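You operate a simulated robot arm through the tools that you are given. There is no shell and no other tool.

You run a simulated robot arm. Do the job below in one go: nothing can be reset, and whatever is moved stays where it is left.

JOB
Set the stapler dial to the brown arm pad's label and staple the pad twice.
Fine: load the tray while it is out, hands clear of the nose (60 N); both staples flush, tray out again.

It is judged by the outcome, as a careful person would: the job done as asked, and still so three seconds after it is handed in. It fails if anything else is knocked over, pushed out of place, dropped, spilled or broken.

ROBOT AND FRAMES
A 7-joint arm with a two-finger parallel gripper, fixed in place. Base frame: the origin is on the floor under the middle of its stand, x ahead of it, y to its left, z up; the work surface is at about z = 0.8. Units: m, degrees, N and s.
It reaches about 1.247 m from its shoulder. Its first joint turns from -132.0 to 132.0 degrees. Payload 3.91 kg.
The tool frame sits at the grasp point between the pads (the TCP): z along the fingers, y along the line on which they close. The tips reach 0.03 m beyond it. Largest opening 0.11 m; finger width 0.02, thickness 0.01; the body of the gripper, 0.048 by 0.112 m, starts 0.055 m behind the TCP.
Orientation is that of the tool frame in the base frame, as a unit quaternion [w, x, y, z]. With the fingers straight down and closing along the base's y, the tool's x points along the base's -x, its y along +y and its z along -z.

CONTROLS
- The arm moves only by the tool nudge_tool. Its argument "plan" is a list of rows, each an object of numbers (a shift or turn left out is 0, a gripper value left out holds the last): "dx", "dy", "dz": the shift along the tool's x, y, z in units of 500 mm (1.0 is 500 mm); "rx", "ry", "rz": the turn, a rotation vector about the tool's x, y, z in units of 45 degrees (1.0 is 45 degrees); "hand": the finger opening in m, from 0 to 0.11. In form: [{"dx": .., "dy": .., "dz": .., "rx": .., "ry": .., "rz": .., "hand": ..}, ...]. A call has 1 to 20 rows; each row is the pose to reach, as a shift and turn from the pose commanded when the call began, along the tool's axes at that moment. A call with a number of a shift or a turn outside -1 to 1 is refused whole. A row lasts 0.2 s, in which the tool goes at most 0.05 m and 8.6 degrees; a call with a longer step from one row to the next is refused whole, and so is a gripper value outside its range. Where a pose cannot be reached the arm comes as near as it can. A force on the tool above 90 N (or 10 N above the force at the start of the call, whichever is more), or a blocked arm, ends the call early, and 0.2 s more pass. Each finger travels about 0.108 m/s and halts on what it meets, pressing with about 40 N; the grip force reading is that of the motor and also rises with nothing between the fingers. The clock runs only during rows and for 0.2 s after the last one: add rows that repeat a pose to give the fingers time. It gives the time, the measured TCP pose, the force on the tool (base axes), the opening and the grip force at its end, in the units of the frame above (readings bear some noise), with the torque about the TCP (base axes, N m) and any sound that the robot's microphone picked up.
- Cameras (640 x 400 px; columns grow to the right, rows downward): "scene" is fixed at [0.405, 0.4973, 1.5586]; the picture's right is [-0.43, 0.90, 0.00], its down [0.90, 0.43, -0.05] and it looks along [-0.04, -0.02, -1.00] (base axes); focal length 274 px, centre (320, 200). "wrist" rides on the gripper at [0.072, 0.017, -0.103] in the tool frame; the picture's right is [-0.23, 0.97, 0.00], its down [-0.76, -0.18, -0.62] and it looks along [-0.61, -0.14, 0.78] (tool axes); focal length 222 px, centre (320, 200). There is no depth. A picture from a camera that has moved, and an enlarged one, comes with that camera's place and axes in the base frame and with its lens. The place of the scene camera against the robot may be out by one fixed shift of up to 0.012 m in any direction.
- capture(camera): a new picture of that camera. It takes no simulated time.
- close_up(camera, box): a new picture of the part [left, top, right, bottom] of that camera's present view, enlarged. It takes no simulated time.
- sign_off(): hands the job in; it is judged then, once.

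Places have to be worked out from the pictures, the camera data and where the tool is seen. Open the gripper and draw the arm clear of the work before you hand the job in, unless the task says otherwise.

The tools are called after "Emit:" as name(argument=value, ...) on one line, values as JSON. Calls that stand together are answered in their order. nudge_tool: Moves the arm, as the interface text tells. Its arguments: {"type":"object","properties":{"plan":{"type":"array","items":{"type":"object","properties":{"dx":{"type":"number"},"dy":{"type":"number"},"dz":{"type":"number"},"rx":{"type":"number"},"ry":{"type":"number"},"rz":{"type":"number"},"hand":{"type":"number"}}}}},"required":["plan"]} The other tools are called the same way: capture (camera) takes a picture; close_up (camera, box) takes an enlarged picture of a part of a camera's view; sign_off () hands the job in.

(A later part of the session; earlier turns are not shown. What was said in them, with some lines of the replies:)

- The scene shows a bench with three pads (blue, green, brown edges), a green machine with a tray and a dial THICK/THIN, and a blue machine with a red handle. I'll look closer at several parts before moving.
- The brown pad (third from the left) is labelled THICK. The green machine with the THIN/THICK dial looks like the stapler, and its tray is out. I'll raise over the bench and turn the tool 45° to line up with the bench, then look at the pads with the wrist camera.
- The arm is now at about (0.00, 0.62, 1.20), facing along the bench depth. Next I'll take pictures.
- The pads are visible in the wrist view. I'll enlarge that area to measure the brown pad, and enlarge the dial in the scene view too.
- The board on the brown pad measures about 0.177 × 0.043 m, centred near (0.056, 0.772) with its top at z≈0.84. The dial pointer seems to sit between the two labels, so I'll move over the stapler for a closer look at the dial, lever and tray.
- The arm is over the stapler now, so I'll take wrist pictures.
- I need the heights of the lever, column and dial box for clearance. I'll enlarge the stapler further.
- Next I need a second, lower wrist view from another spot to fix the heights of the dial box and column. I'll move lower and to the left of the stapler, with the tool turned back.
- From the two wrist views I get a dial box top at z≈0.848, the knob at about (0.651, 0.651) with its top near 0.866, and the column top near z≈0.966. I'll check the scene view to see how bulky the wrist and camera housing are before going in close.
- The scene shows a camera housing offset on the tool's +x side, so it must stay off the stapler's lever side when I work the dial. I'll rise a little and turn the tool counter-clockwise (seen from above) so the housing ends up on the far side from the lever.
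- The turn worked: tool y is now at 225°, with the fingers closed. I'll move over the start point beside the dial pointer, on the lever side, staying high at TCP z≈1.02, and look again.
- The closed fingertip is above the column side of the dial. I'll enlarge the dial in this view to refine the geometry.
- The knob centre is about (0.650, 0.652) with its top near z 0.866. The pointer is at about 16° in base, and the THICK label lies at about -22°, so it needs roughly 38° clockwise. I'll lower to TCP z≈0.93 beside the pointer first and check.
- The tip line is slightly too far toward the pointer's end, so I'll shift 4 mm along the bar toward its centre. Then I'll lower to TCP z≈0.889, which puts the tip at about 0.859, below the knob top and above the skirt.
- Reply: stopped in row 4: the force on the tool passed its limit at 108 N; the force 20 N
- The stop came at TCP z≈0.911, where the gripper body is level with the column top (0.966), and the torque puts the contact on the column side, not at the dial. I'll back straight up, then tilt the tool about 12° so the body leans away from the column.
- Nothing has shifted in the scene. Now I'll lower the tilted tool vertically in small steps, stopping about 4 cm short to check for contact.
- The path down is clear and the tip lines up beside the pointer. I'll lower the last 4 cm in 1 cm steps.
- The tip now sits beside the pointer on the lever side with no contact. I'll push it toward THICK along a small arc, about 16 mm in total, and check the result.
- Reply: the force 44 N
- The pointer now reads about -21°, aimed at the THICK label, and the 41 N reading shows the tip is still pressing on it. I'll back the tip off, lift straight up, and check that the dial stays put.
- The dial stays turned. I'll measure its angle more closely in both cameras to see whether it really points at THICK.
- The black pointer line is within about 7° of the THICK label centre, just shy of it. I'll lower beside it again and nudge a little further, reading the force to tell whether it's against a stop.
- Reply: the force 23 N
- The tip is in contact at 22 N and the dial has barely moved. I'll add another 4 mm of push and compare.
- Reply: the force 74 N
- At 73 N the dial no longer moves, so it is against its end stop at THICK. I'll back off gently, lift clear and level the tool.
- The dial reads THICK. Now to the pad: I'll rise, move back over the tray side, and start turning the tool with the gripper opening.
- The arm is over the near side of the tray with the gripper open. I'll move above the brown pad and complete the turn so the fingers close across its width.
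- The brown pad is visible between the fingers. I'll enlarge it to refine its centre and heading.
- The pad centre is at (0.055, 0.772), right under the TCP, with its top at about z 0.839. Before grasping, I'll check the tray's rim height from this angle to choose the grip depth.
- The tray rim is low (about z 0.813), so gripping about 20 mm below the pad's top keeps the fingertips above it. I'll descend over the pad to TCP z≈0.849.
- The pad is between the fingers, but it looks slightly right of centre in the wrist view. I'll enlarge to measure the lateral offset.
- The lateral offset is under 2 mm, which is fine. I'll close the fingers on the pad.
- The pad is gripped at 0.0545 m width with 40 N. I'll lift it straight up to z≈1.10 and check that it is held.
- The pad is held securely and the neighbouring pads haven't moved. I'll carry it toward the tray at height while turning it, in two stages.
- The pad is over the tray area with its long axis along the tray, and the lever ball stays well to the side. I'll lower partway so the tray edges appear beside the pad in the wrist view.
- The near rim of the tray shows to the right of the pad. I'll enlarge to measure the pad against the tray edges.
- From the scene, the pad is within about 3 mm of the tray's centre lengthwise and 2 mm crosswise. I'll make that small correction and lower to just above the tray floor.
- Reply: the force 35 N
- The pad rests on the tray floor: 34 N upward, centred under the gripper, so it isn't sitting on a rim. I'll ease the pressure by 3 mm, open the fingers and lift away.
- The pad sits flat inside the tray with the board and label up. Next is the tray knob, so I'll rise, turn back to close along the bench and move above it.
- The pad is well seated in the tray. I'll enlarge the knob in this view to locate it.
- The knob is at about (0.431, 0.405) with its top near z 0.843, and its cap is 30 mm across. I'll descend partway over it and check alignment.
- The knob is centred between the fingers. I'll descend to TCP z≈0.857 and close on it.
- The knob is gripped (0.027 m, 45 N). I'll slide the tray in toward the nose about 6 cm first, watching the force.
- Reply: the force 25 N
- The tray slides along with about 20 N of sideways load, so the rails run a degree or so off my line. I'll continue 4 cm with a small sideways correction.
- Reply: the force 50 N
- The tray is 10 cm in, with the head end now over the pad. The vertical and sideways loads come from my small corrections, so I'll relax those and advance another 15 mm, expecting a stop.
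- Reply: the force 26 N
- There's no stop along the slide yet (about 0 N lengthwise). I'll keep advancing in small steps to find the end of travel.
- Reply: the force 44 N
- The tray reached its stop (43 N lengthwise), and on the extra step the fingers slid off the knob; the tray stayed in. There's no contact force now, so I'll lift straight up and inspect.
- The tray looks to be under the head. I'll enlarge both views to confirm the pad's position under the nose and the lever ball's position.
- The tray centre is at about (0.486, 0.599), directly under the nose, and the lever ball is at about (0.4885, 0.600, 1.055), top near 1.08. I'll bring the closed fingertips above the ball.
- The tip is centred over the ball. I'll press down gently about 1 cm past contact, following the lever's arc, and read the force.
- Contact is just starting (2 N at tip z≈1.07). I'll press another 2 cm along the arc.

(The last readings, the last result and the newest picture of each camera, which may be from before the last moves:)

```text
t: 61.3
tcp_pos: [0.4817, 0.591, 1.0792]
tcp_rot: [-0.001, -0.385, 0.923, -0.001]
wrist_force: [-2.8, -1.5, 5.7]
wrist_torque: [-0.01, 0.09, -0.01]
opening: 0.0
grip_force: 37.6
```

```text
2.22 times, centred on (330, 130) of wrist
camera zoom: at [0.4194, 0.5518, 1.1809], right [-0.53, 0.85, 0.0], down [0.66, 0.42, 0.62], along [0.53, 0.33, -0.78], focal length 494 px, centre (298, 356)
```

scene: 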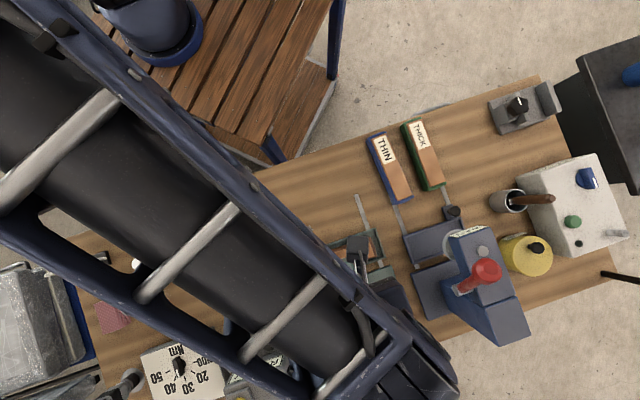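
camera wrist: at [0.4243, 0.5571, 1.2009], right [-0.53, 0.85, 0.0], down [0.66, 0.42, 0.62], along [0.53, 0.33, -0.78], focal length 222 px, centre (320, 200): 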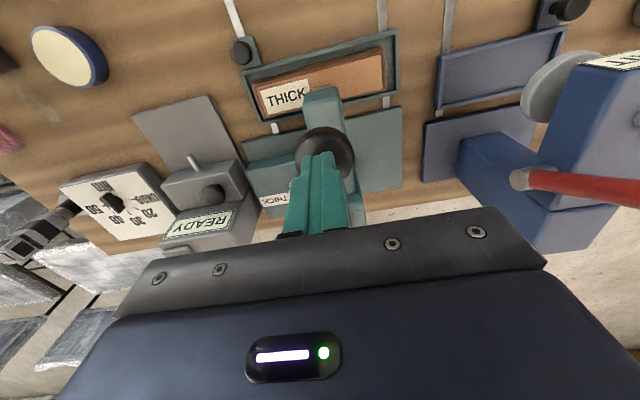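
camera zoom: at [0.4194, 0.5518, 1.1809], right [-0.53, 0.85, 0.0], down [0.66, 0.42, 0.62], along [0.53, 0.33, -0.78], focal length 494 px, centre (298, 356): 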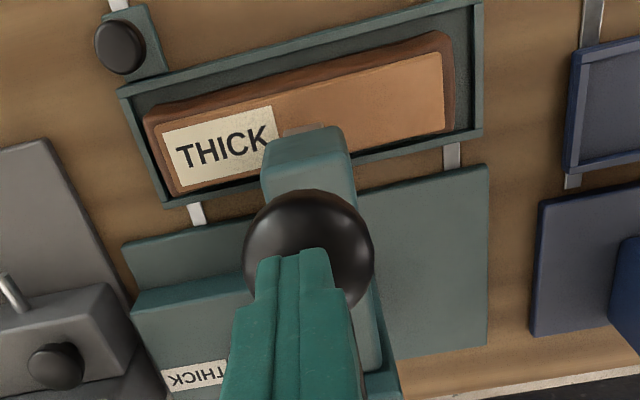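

The lever moves easily (6 N). The ball is drifting less than my sideways shift, so I'll press straight down for the next 2 cm.

Emit:
nudge_tool(plan=[{"dx": -0.002, "dz": 0.01, "hand": 0.0}, {"dx": -0.003, "dz": 0.02}, {"dx": -0.004, "dz": 0.03}, {"dx": -0.004, "dz": 0.04}, {"dx": -0.004, "dz": 0.04}])

Emit:
close_up(camera="wrist", box=[220, 40, 440, 220])

```text
t: 62.5
tcp_pos: [0.4807, 0.5911, 1.0578]
tcp_rot: [-0.001, -0.384, 0.923, -0.002]
wrist_force: [-4.6, -1.0, 6.7]
wrist_torque: [-0.04, 0.11, 0.04]
opening: 0.0
grip_force: 38.0
```

```text
2.22 times, centred on (330, 130) of wrist
camera zoom: at [0.42, 0.5522, 1.1613], right [-0.53, 0.85, 0.0], down [0.66, 0.42, 0.62], along [0.53, 0.33, -0.78], focal length 494 px, centre (298, 356)
```

zoom: 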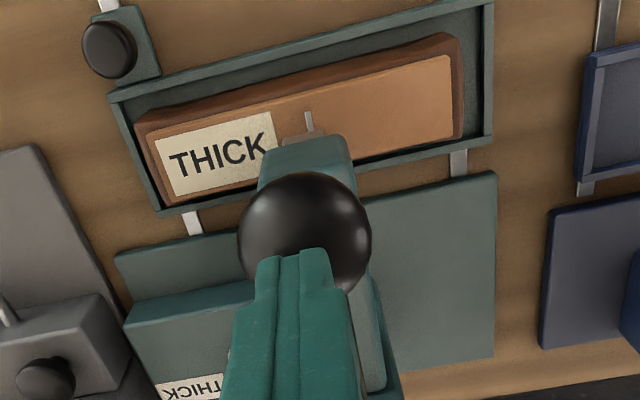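

A small light mark, perhaps the staple starting, is now visible on the board by the nose. The lever force is still about 7 N, so I'll continue down the stroke.

Emit:
nudge_tool(plan=[{"dx": 0.002, "dz": 0.01, "hand": 0.0}, {"dx": 0.004, "dz": 0.02}, {"dx": 0.004, "dz": 0.02}])

Emit:
close_up(camera="wrist", box=[220, 40, 440, 220])

```text
t: 63.3
tcp_pos: [0.481, 0.5905, 1.0479]
tcp_rot: [-0.002, -0.385, 0.923, -0.002]
wrist_force: [-1.5, -1.5, 7.8]
wrist_torque: [0.0, -0.01, 0.07]
opening: 0.0
grip_force: 37.5
```

```text
2.22 times, centred on (330, 130) of wrist
camera zoom: at [0.4187, 0.551, 1.1508], right [-0.53, 0.85, 0.0], down [0.66, 0.42, 0.62], along [0.53, 0.33, -0.78], focal length 494 px, centre (298, 356)
```

zoom: 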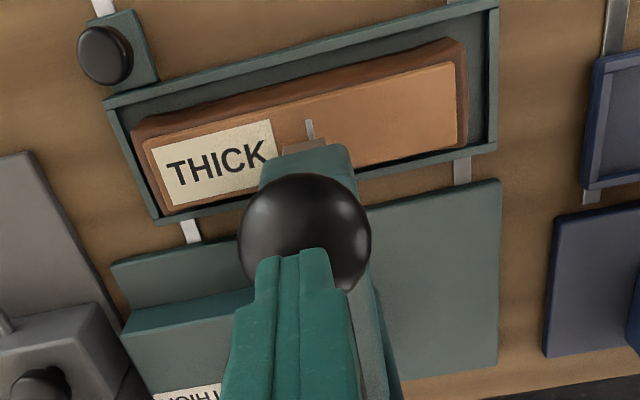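

I'll zoom in on the nose area to see what that mark is.

Emit:
close_up(camera="wrist", box=[295, 70, 355, 120])

```text
8.00 times, centred on (325, 95) of wrist
camera zoom: at [0.4187, 0.551, 1.1508], right [-0.53, 0.85, 0.0], down [0.66, 0.42, 0.62], along [0.53, 0.33, -0.78], focal length 1777 px, centre (280, 1040)
```

zoom: 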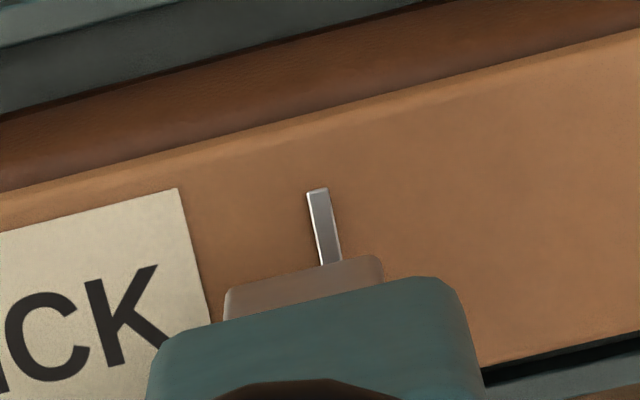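

A staple crown is now on the board by the nose, so the first staple has been driven. I'll carry on to the bottom of the stroke so it seats fully, watching the force.

Emit:
nudge_tool(plan=[{"dx": 0.001, "dz": 0.01, "hand": 0.0}, {"dx": 0.002, "dz": 0.02}, {"dx": 0.002, "dz": 0.02}])

Emit:
close_up(camera="wrist", box=[220, 40, 440, 220])

```text
t: 64.3
tcp_pos: [0.4818, 0.5916, 1.0454]
tcp_rot: [0.002, -0.385, 0.923, 0.001]
wrist_force: [-5.2, -12.0, 29.3]
wrist_torque: [-0.28, 0.14, 0.13]
opening: 0.0
grip_force: 37.7
stopped in row 3: the force on the tool passed its limit at 91 N (the readings are from after the stop); the commanded pose is now the measured one
```

```text
2.22 times, centred on (330, 130) of wrist
camera zoom: at [0.418, 0.5507, 1.1474], right [-0.53, 0.85, 0.0], down [0.66, 0.41, 0.63], along [0.53, 0.33, -0.78], focal length 494 px, centre (298, 356)
```

zoom: 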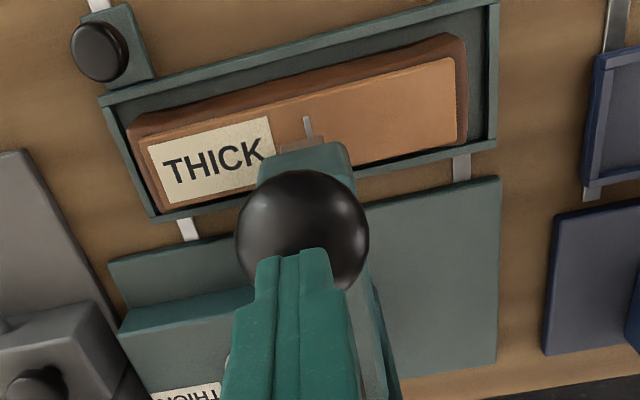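

The lever hit its bottom stop, so the first stroke is complete. I'll raise the tool to let the lever return, then look.

Emit:
nudge_tool(plan=[{"dx": -0.002, "dz": -0.03, "hand": 0.0}, {"dx": -0.006, "dz": -0.06}, {"dx": -0.01, "dz": -0.1}, {"dx": -0.012, "dz": -0.14}, {"dx": -0.012, "dz": -0.18}, {"dx": -0.012, "dz": -0.18}])

Emit:
capture(camera="wrist")

Emit:
close_up(camera="wrist", box=[220, 40, 440, 220])

```text
t: 65.7
tcp_pos: [0.4867, 0.5944, 1.1328]
tcp_rot: [0.001, -0.384, 0.923, 0.0]
wrist_force: [0.2, -0.2, 0.9]
wrist_torque: [0.02, 0.01, 0.03]
opening: 0.0001
grip_force: 37.5
```

```text
taken
camera wrist: at [0.4241, 0.5544, 1.235], right [-0.53, 0.85, 0.0], down [0.66, 0.41, 0.63], along [0.53, 0.33, -0.78], focal length 222 px, centre (320, 200)
```

wrist: 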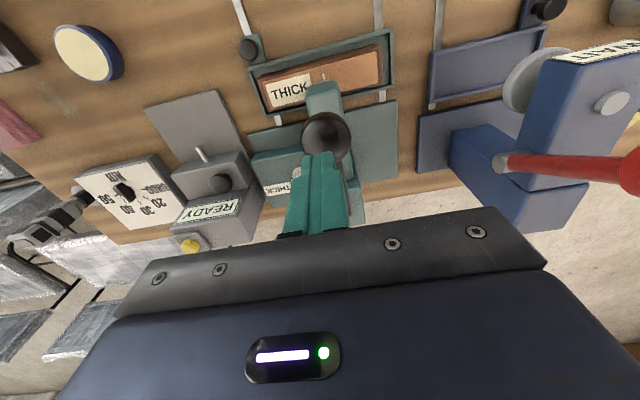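

```text
2.22 times, centred on (330, 130) of wrist
camera zoom: at [0.4241, 0.5544, 1.235], right [-0.53, 0.85, 0.0], down [0.66, 0.41, 0.63], along [0.53, 0.33, -0.78], focal length 494 px, centre (298, 356)
```

zoom: 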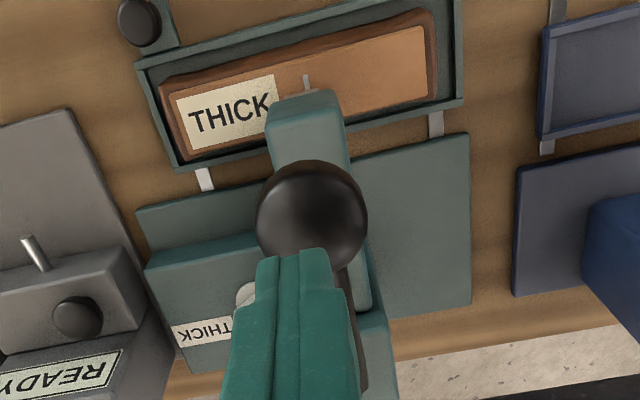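

The lever sprang back up and one staple shows on the board. I'll make the second full stroke on the ball, following the same arc.

Emit:
nudge_tool(plan=[{"dx": -0.008, "dz": 0.02, "hand": 0.0}, {"dx": -0.008, "dz": 0.04}, {"dx": -0.008, "dz": 0.055}, {"dx": -0.005, "dz": 0.075}, {"dx": -0.002, "dz": 0.095}, {"dx": 0.002, "dz": 0.115}, {"dx": 0.006, "dz": 0.135}, {"dx": 0.01, "dz": 0.155}, {"dx": 0.012, "dz": 0.167}, {"dx": 0.013, "dz": 0.174}, {"dx": 0.013, "dz": 0.174}])

Emit:
close_up(camera="wrist", box=[220, 40, 440, 220])

```text
t: 68.1
tcp_pos: [0.4808, 0.5925, 1.0454]
tcp_rot: [0.003, -0.384, 0.923, 0.001]
wrist_force: [-4.3, -2.3, 10.4]
wrist_torque: [-0.06, 0.08, 0.06]
opening: 0.0
grip_force: 37.8
```

```text
2.22 times, centred on (330, 130) of wrist
camera zoom: at [0.418, 0.5521, 1.148], right [-0.53, 0.85, 0.0], down [0.66, 0.41, 0.63], along [0.53, 0.33, -0.78], focal length 494 px, centre (298, 356)
```

zoom: 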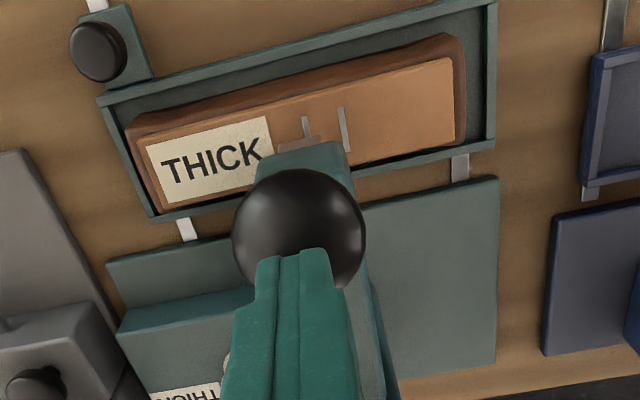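

Two staples are visible now, side by side. I'll press the last few millimetres to bottom out this stroke.

Emit:
nudge_tool(plan=[{"dz": 0.004, "hand": 0.0}, {"dz": 0.008}, {"dz": 0.01}])

Emit:
close_up(camera="wrist", box=[295, 70, 375, 130])

```text
t: 68.9
tcp_pos: [0.48, 0.5919, 1.0438]
tcp_rot: [0.004, -0.384, 0.923, 0.003]
wrist_force: [-10.3, -2.3, 68.5]
wrist_torque: [0.15, 0.22, -0.04]
opening: 0.0002
grip_force: 37.7
```

```text
6.67 times, centred on (335, 100) of wrist
camera zoom: at [0.4174, 0.5512, 1.1464], right [-0.53, 0.85, 0.0], down [0.66, 0.41, 0.63], along [0.53, 0.34, -0.78], focal length 1481 px, centre (220, 867)
```

zoom: 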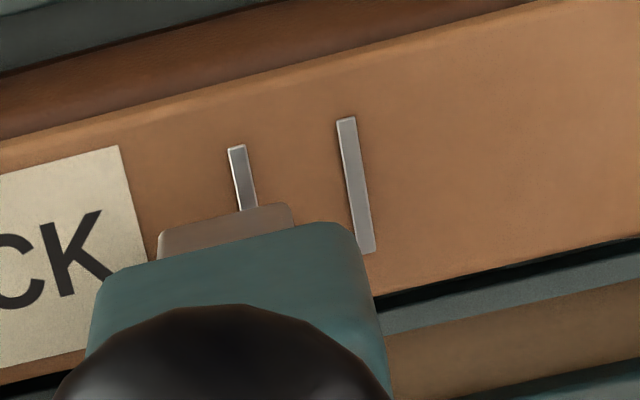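

Two staples are in and the stroke has bottomed at 68 N. I'll raise to let the lever return, staying above it, then move toward the tray knob at height.

Emit:
nudge_tool(plan=[{"dx": -0.002, "dz": -0.03, "hand": 0.0}, {"dx": -0.006, "dz": -0.06}, {"dx": -0.01, "dz": -0.1}, {"dx": -0.012, "dz": -0.15}, {"dx": -0.012, "dz": -0.22}, {"dx": -0.012, "dz": -0.28}, {"dx": -0.012, "dz": -0.28}])

Emit:
capture(camera="wrist")

```text
t: 70.5
tcp_pos: [0.4852, 0.5955, 1.1799]
tcp_rot: [0.001, -0.383, 0.924, 0.001]
wrist_force: [0.4, -0.2, -1.0]
wrist_torque: [0.02, 0.01, 0.0]
opening: 0.0002
grip_force: 37.6
```

```text
taken
camera wrist: at [0.4224, 0.5552, 1.2824], right [-0.53, 0.85, 0.0], down [0.66, 0.41, 0.63], along [0.53, 0.33, -0.78], focal length 222 px, centre (320, 200)
```

wrist: 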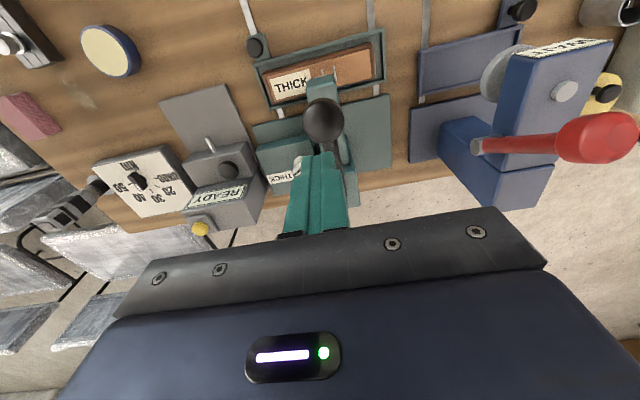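

The lever is back up. I'll locate the tray knob in this view.

Emit:
close_up(camera="wrist", box=[220, 10, 400, 130])

```text
3.33 times, centred on (310, 70) of wrist
camera zoom: at [0.4224, 0.5552, 1.2824], right [-0.53, 0.85, 0.0], down [0.66, 0.41, 0.63], along [0.53, 0.33, -0.78], focal length 740 px, centre (353, 633)
```

zoom: 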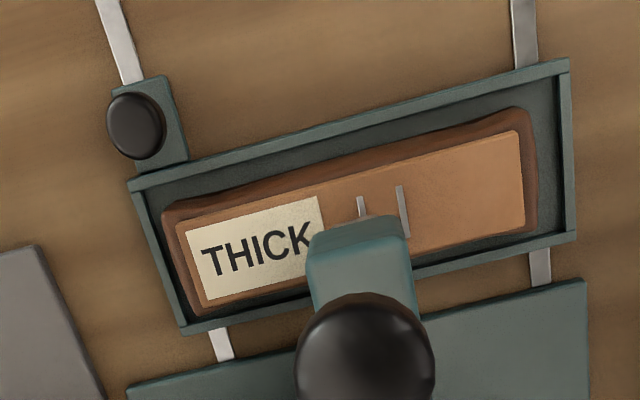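

The knob is now at about (0.506, 0.483). I'll move above it, opening the fingers, and look again closer.

Emit:
nudge_tool(plan=[{"dx": 0.0423, "dy": -0.0629, "hand": 0.03}, {"dx": 0.0846, "dy": -0.1257, "hand": 0.06}, {"dx": 0.1268, "dy": -0.1886, "hand": 0.07}, {"dx": 0.1268, "dy": -0.1886, "dz": 0.08}, {"dx": 0.1268, "dy": -0.1886, "dz": 0.16}, {"dx": 0.1268, "dy": -0.1886, "dz": 0.24}, {"dx": 0.1268, "dy": -0.1886, "dz": 0.32}, {"dx": 0.1268, "dy": -0.1886, "dz": 0.4}, {"dx": 0.1268, "dy": -0.1886, "dz": 0.48}, {"dx": 0.1268, "dy": -0.1886, "dz": 0.52}, {"dx": 0.1268, "dy": -0.1886, "dz": 0.52}])

Emit:
capture(camera="wrist")

Emit:
close_up(camera="wrist", box=[200, 20, 440, 200])

```text
t: 72.9
tcp_pos: [0.5088, 0.4833, 0.9195]
tcp_rot: [0.002, -0.384, 0.923, 0.001]
wrist_force: [-0.6, 0.1, 0.6]
wrist_torque: [-0.02, 0.02, -0.01]
opening: 0.0699
grip_force: 0.1
```

```text
taken
camera wrist: at [0.4463, 0.4427, 1.0214], right [-0.53, 0.85, 0.0], down [0.66, 0.41, 0.63], along [0.53, 0.33, -0.78], focal length 222 px, centre (320, 200)
```

wrist: 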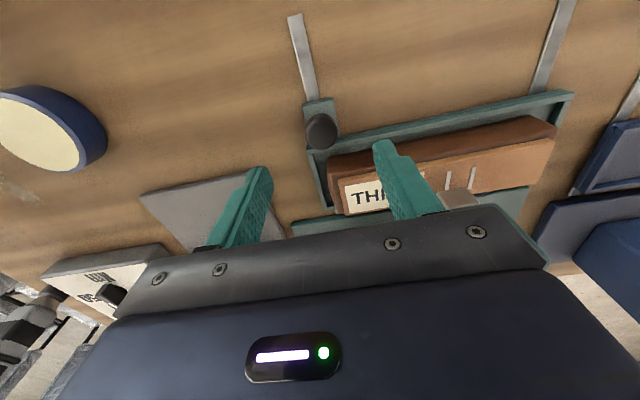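

```text
2.22 times, centred on (320, 110) of wrist
camera zoom: at [0.4463, 0.4427, 1.0214], right [-0.53, 0.85, 0.0], down [0.66, 0.41, 0.63], along [0.53, 0.33, -0.78], focal length 494 px, centre (320, 400)
```

zoom: 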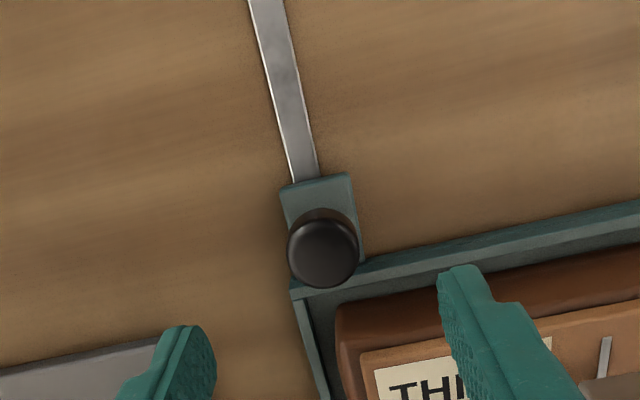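

The knob is centred between the fingers. I'll descend and grip it again.

Emit:
nudge_tool(plan=[{"dx": 0.004, "dy": 0.002, "dz": 0.04, "hand": 0.07}, {"dx": 0.004, "dy": 0.002, "dz": 0.08}, {"dx": 0.004, "dy": 0.002, "dz": 0.11}, {"dx": 0.004, "dy": 0.002, "dz": 0.123}, {"dx": 0.004, "dy": 0.002, "dz": 0.123}])

Emit:
nudge_tool(plan=[{"hand": 0.05}, {"hand": 0.02}, {"hand": 0.01}, {"hand": 0.01}])

Emit:
close_up(camera="wrist", box=[200, 40, 440, 220])

```text
t: 74.1
tcp_pos: [0.5061, 0.4833, 0.8584]
tcp_rot: [0.002, -0.384, 0.923, 0.001]
wrist_force: [-0.2, -0.7, -0.3]
wrist_torque: [0.0, 0.03, 0.0]
opening: 0.0698
grip_force: 0.0
```

```text
t: 75.1
tcp_pos: [0.507, 0.4825, 0.8594]
tcp_rot: [0.002, -0.384, 0.923, 0.001]
wrist_force: [12.0, -12.0, 1.2]
wrist_torque: [-0.3, -0.33, 0.01]
opening: 0.0271
grip_force: 45.2
```

```text
2.22 times, centred on (320, 130) of wrist
camera zoom: at [0.4442, 0.4431, 0.961], right [-0.53, 0.85, 0.0], down [0.66, 0.41, 0.63], along [0.53, 0.33, -0.78], focal length 494 px, centre (320, 356)
```

zoom: 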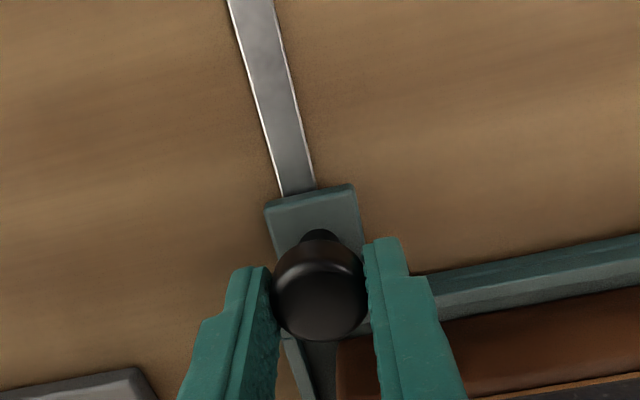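

The knob is gripped with some sideways preload. I'll pull the tray out 5 cm first, easing the sideways offset.

Emit:
nudge_tool(plan=[{"dx": 0.01, "dy": -0.002, "hand": 0.01}, {"dx": 0.04, "dy": -0.0015}, {"dx": 0.07, "dy": -0.001}, {"dx": 0.1, "dy": -0.0005}, {"dx": 0.1, "dy": -0.0005}])

Emit:
capture(camera="wrist")

Emit:
close_up(camera="scene", box=[260, 180, 420, 320])

```text
t: 76.3
tcp_pos: [0.4706, 0.4483, 0.858]
tcp_rot: [0.002, -0.383, 0.924, 0.001]
wrist_force: [16.1, -17.4, 23.9]
wrist_torque: [-0.54, -0.33, 0.01]
opening: 0.0272
grip_force: 44.6
```

```text
taken
camera wrist: at [0.4084, 0.4071, 0.9609], right [-0.53, 0.85, 0.0], down [0.66, 0.41, 0.63], along [0.53, 0.33, -0.78], focal length 222 px, centre (320, 200)
```

wrist: 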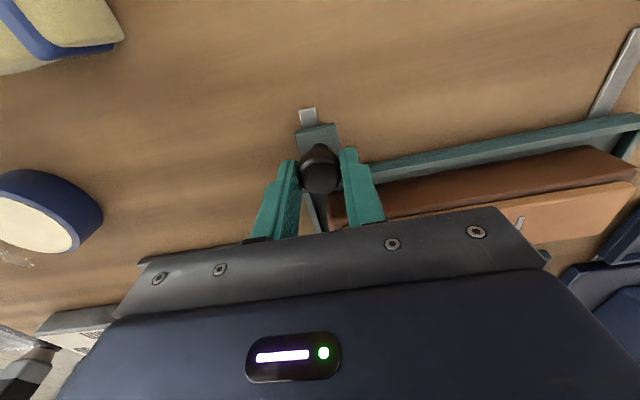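

```text
2.86 times, centred on (340, 250) of scene
camera zoom: at [0.405, 0.4973, 1.5586], right [-0.43, 0.9, 0.0], down [0.9, 0.43, -0.05], along [-0.04, -0.02, -1.0], focal length 784 px, centre (263, 57)
```

zoom: 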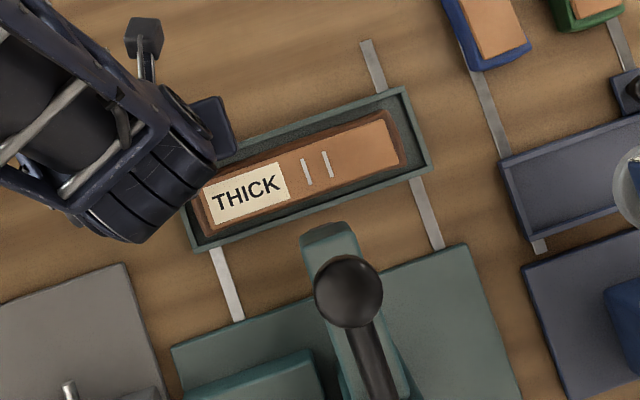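

Both staples are visible and the tray is halfway out. I'll ease the sideways load and pull it the rest of the way.

Emit:
nudge_tool(plan=[{"dx": 0.01, "dy": -0.003, "dz": -0.0008, "hand": 0.01}, {"dx": 0.04, "dy": -0.0028, "dz": -0.0008}, {"dx": 0.07, "dy": -0.0025, "dz": -0.0008}, {"dx": 0.095, "dy": -0.002, "dz": -0.0008}, {"dx": 0.11, "dy": -0.002, "dz": -0.0008}, {"dx": 0.11, "dy": -0.002, "dz": -0.0008}])

Emit:
close_up(camera="scene", box=[260, 180, 420, 320])

```text
t: 77.7
tcp_pos: [0.4323, 0.407, 0.8584]
tcp_rot: [0.001, -0.385, 0.923, 0.0]
wrist_force: [1.4, -2.8, 11.5]
wrist_torque: [-0.02, -0.04, -0.06]
opening: 0.0273
grip_force: 45.0
```

```text
2.86 times, centred on (340, 250) of scene
camera zoom: at [0.405, 0.4973, 1.5586], right [-0.43, 0.9, 0.0], down [0.9, 0.43, -0.05], along [-0.04, -0.02, -1.0], focal length 784 px, centre (263, 57)
```

zoom: 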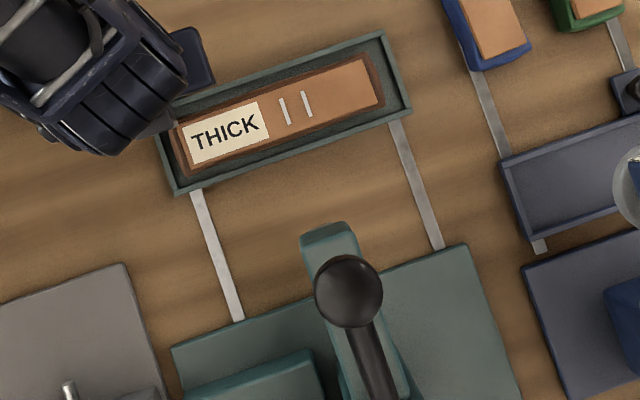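

The tray corner is back at its original out position in the picture. I'll pull a few more millimetres to confirm it's against its outer stop.

Emit:
nudge_tool(plan=[{"dx": 0.004, "hand": 0.01}, {"dx": 0.007}, {"dx": 0.007}])

```text
t: 78.5
tcp_pos: [0.4302, 0.406, 0.8579]
tcp_rot: [0.001, -0.384, 0.923, 0.0]
wrist_force: [-0.8, 9.5, -5.2]
wrist_torque: [0.29, -0.07, -0.03]
opening: 0.0271
grip_force: 44.6
```

It's now within about 1 mm of where it started, with a slight pull building. I'll take one more small tug to be sure it's at the stop.

Emit:
nudge_tool(plan=[{"dx": 0.003, "hand": 0.01}, {"dx": 0.006}, {"dx": 0.006}])

Emit:
close_up(camera="scene", box=[260, 180, 420, 320])

```text
t: 79.3
tcp_pos: [0.4297, 0.4048, 0.8583]
tcp_rot: [0.002, -0.384, 0.923, 0.002]
wrist_force: [19.8, 38.7, -13.4]
wrist_torque: [0.94, -0.52, -0.07]
opening: 0.0272
grip_force: 44.9
```

```text
2.86 times, centred on (340, 250) of scene
camera zoom: at [0.405, 0.4973, 1.5586], right [-0.43, 0.9, 0.0], down [0.9, 0.43, -0.05], along [-0.04, -0.02, -1.0], focal length 784 px, centre (263, 57)
```

zoom: 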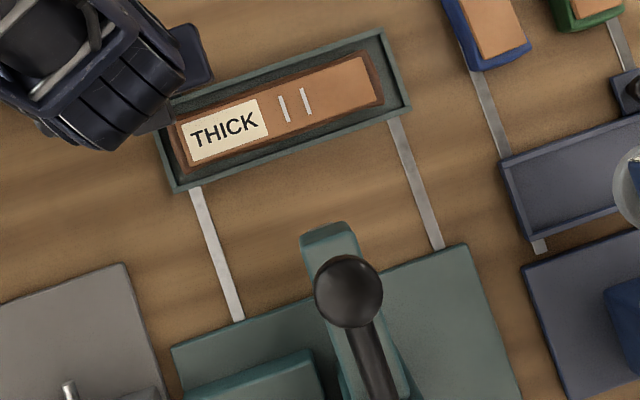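

The tray is firmly at its outer stop (about 41 N lengthwise). I'll relax the pull, open the fingers, and lift straight up off the knob.

Emit:
nudge_tool(plan=[{"dx": -0.005, "hand": 0.01}, {"dx": -0.005, "hand": 0.01}])

Emit:
nudge_tool(plan=[{"hand": 0.04}, {"hand": 0.065}, {"hand": 0.065}, {"dz": -0.06, "hand": 0.065}, {"dz": -0.14}, {"dz": -0.22}, {"dz": -0.3}, {"dz": -0.38}, {"dz": -0.46}, {"dz": -0.54}, {"dz": -0.54}])

Emit:
capture(camera="wrist")

Emit:
capture(camera="scene")

```text
t: 79.9
tcp_pos: [0.4293, 0.4059, 0.8586]
tcp_rot: [0.002, -0.385, 0.923, 0.0]
wrist_force: [5.2, 20.4, 12.4]
wrist_torque: [0.17, 0.19, 0.0]
opening: 0.0273
grip_force: 44.7
```

```text
t: 82.3
tcp_pos: [0.4295, 0.4048, 1.1277]
tcp_rot: [0.002, -0.384, 0.923, 0.001]
wrist_force: [-0.1, -0.7, -0.3]
wrist_torque: [-0.01, 0.0, 0.02]
opening: 0.0655
grip_force: 0.0
```

```text
taken
camera wrist: at [0.3668, 0.3655, 1.2308], right [-0.53, 0.85, 0.0], down [0.66, 0.41, 0.63], along [0.53, 0.33, -0.78], focal length 222 px, centre (320, 200)
```

wrist: 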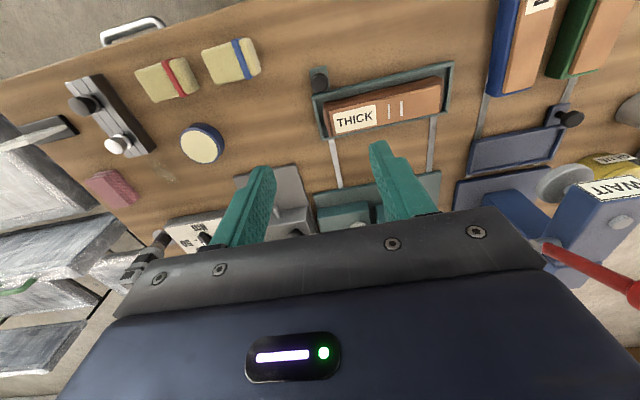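

```text
taken
```

scene: 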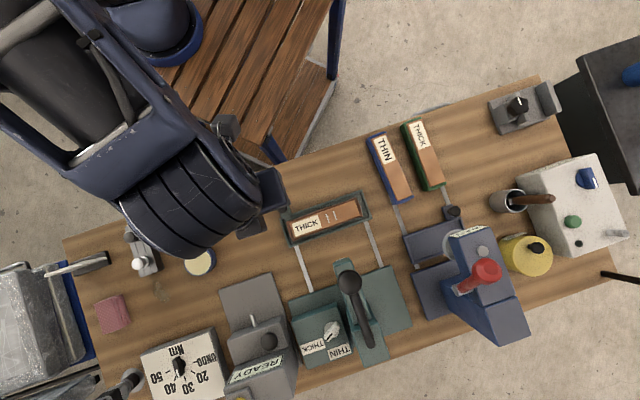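

The tray is out with the pad in it and the tool is clear. I'll check both staples and the dial closely.

Emit:
close_up(camera="scene", box=[310, 195, 350, 235])

Emit:
close_up(camera="wrist", box=[360, 80, 440, 130])

Emit:
close_up(camera="scene", box=[285, 290, 365, 370])

```text
10.00 times, centred on (330, 215) of scene
camera zoom: at [0.405, 0.4973, 1.5586], right [-0.43, 0.9, 0.0], down [0.9, 0.43, -0.05], along [-0.04, -0.02, -1.0], focal length 2744 px, centre (220, 50)
```

zoom: 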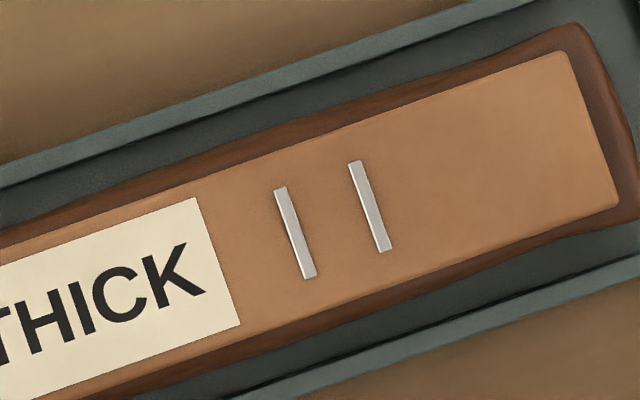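

```text
8.00 times, centred on (400, 105) of wrist
camera zoom: at [0.3668, 0.3655, 1.2308], right [-0.53, 0.85, 0.0], down [0.66, 0.41, 0.63], along [0.53, 0.33, -0.78], focal length 1777 px, centre (-320, 960)
```

zoom: 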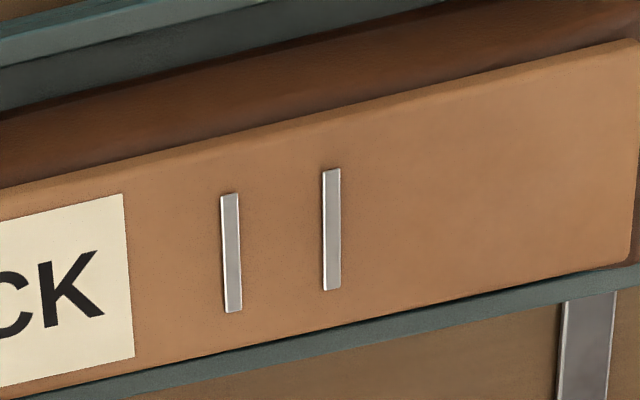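

```text
5.00 times, centred on (325, 330) of scene
camera zoom: at [0.405, 0.4973, 1.5586], right [-0.43, 0.9, 0.0], down [0.9, 0.43, -0.05], along [-0.04, -0.02, -1.0], focal length 1372 px, centre (295, -450)
```

zoom: 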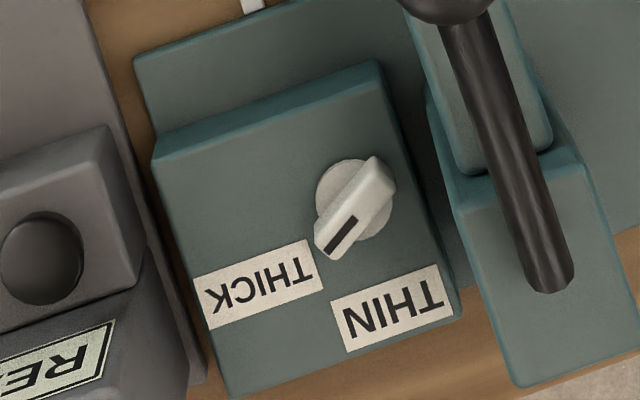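

Both staples lie flush against the board, the dial is on THICK, and the tray is out with nothing else disturbed. I'll open the gripper and draw the arm back and up, clear of the work.

Emit:
nudge_tool(plan=[{"dz": -0.06, "hand": 0.09}, {"dx": 0.04, "dz": -0.12, "hand": 0.11}, {"dx": 0.08, "dz": -0.18}, {"dx": 0.12, "dz": -0.24}, {"dx": 0.12, "dz": -0.24}])

Emit:
capture(camera="scene")

```text
t: 83.5
tcp_pos: [0.3858, 0.3624, 1.2484]
tcp_rot: [0.001, -0.384, 0.923, 0.0]
wrist_force: [0.2, 0.4, 0.0]
wrist_torque: [0.02, 0.04, 0.01]
opening: 0.1099
grip_force: 0.0
```

```text
taken
```

scene: 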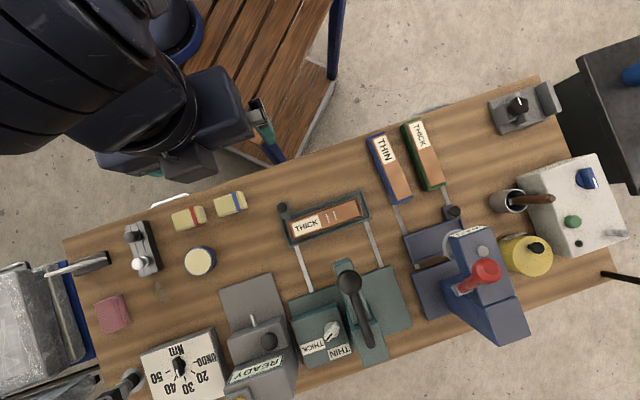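

The final picture shows the tray out with the twice-stapled brown pad in it, the dial at THICK, the lever up, and everything else in place. The arm is clear and the gripper open, so I'm handing the job in.

Emit:
sign_off()

```text
The job is handed in.
```

The brown arm pad has two staples in it. The stapler dial is set to THICK to match its label, and the tray is back out with the pad in it.

- **Dial:** I turned it until it hit its end stop. The pointer stops a few degrees short of the middle of the THICK label and would not go further.
- **Staples:** I loaded the pad while the tray was out, and worked the lever from above so the gripper stayed clear of the nose. Both strokes went to the bottom stop. In the close-ups both staples lie flat on the board, side by side.
- **Bumps along the way:** The gripper body pressed once on top of the stapler's column, and the arm stopped itself at 108 N. Later the fingers slid off the tray knob after the tray had already reached its inner stop. Nothing moved or was damaged in the pictures either time.

The final picture shows everything else in its original place, with the gripper open and the arm clear of the work.
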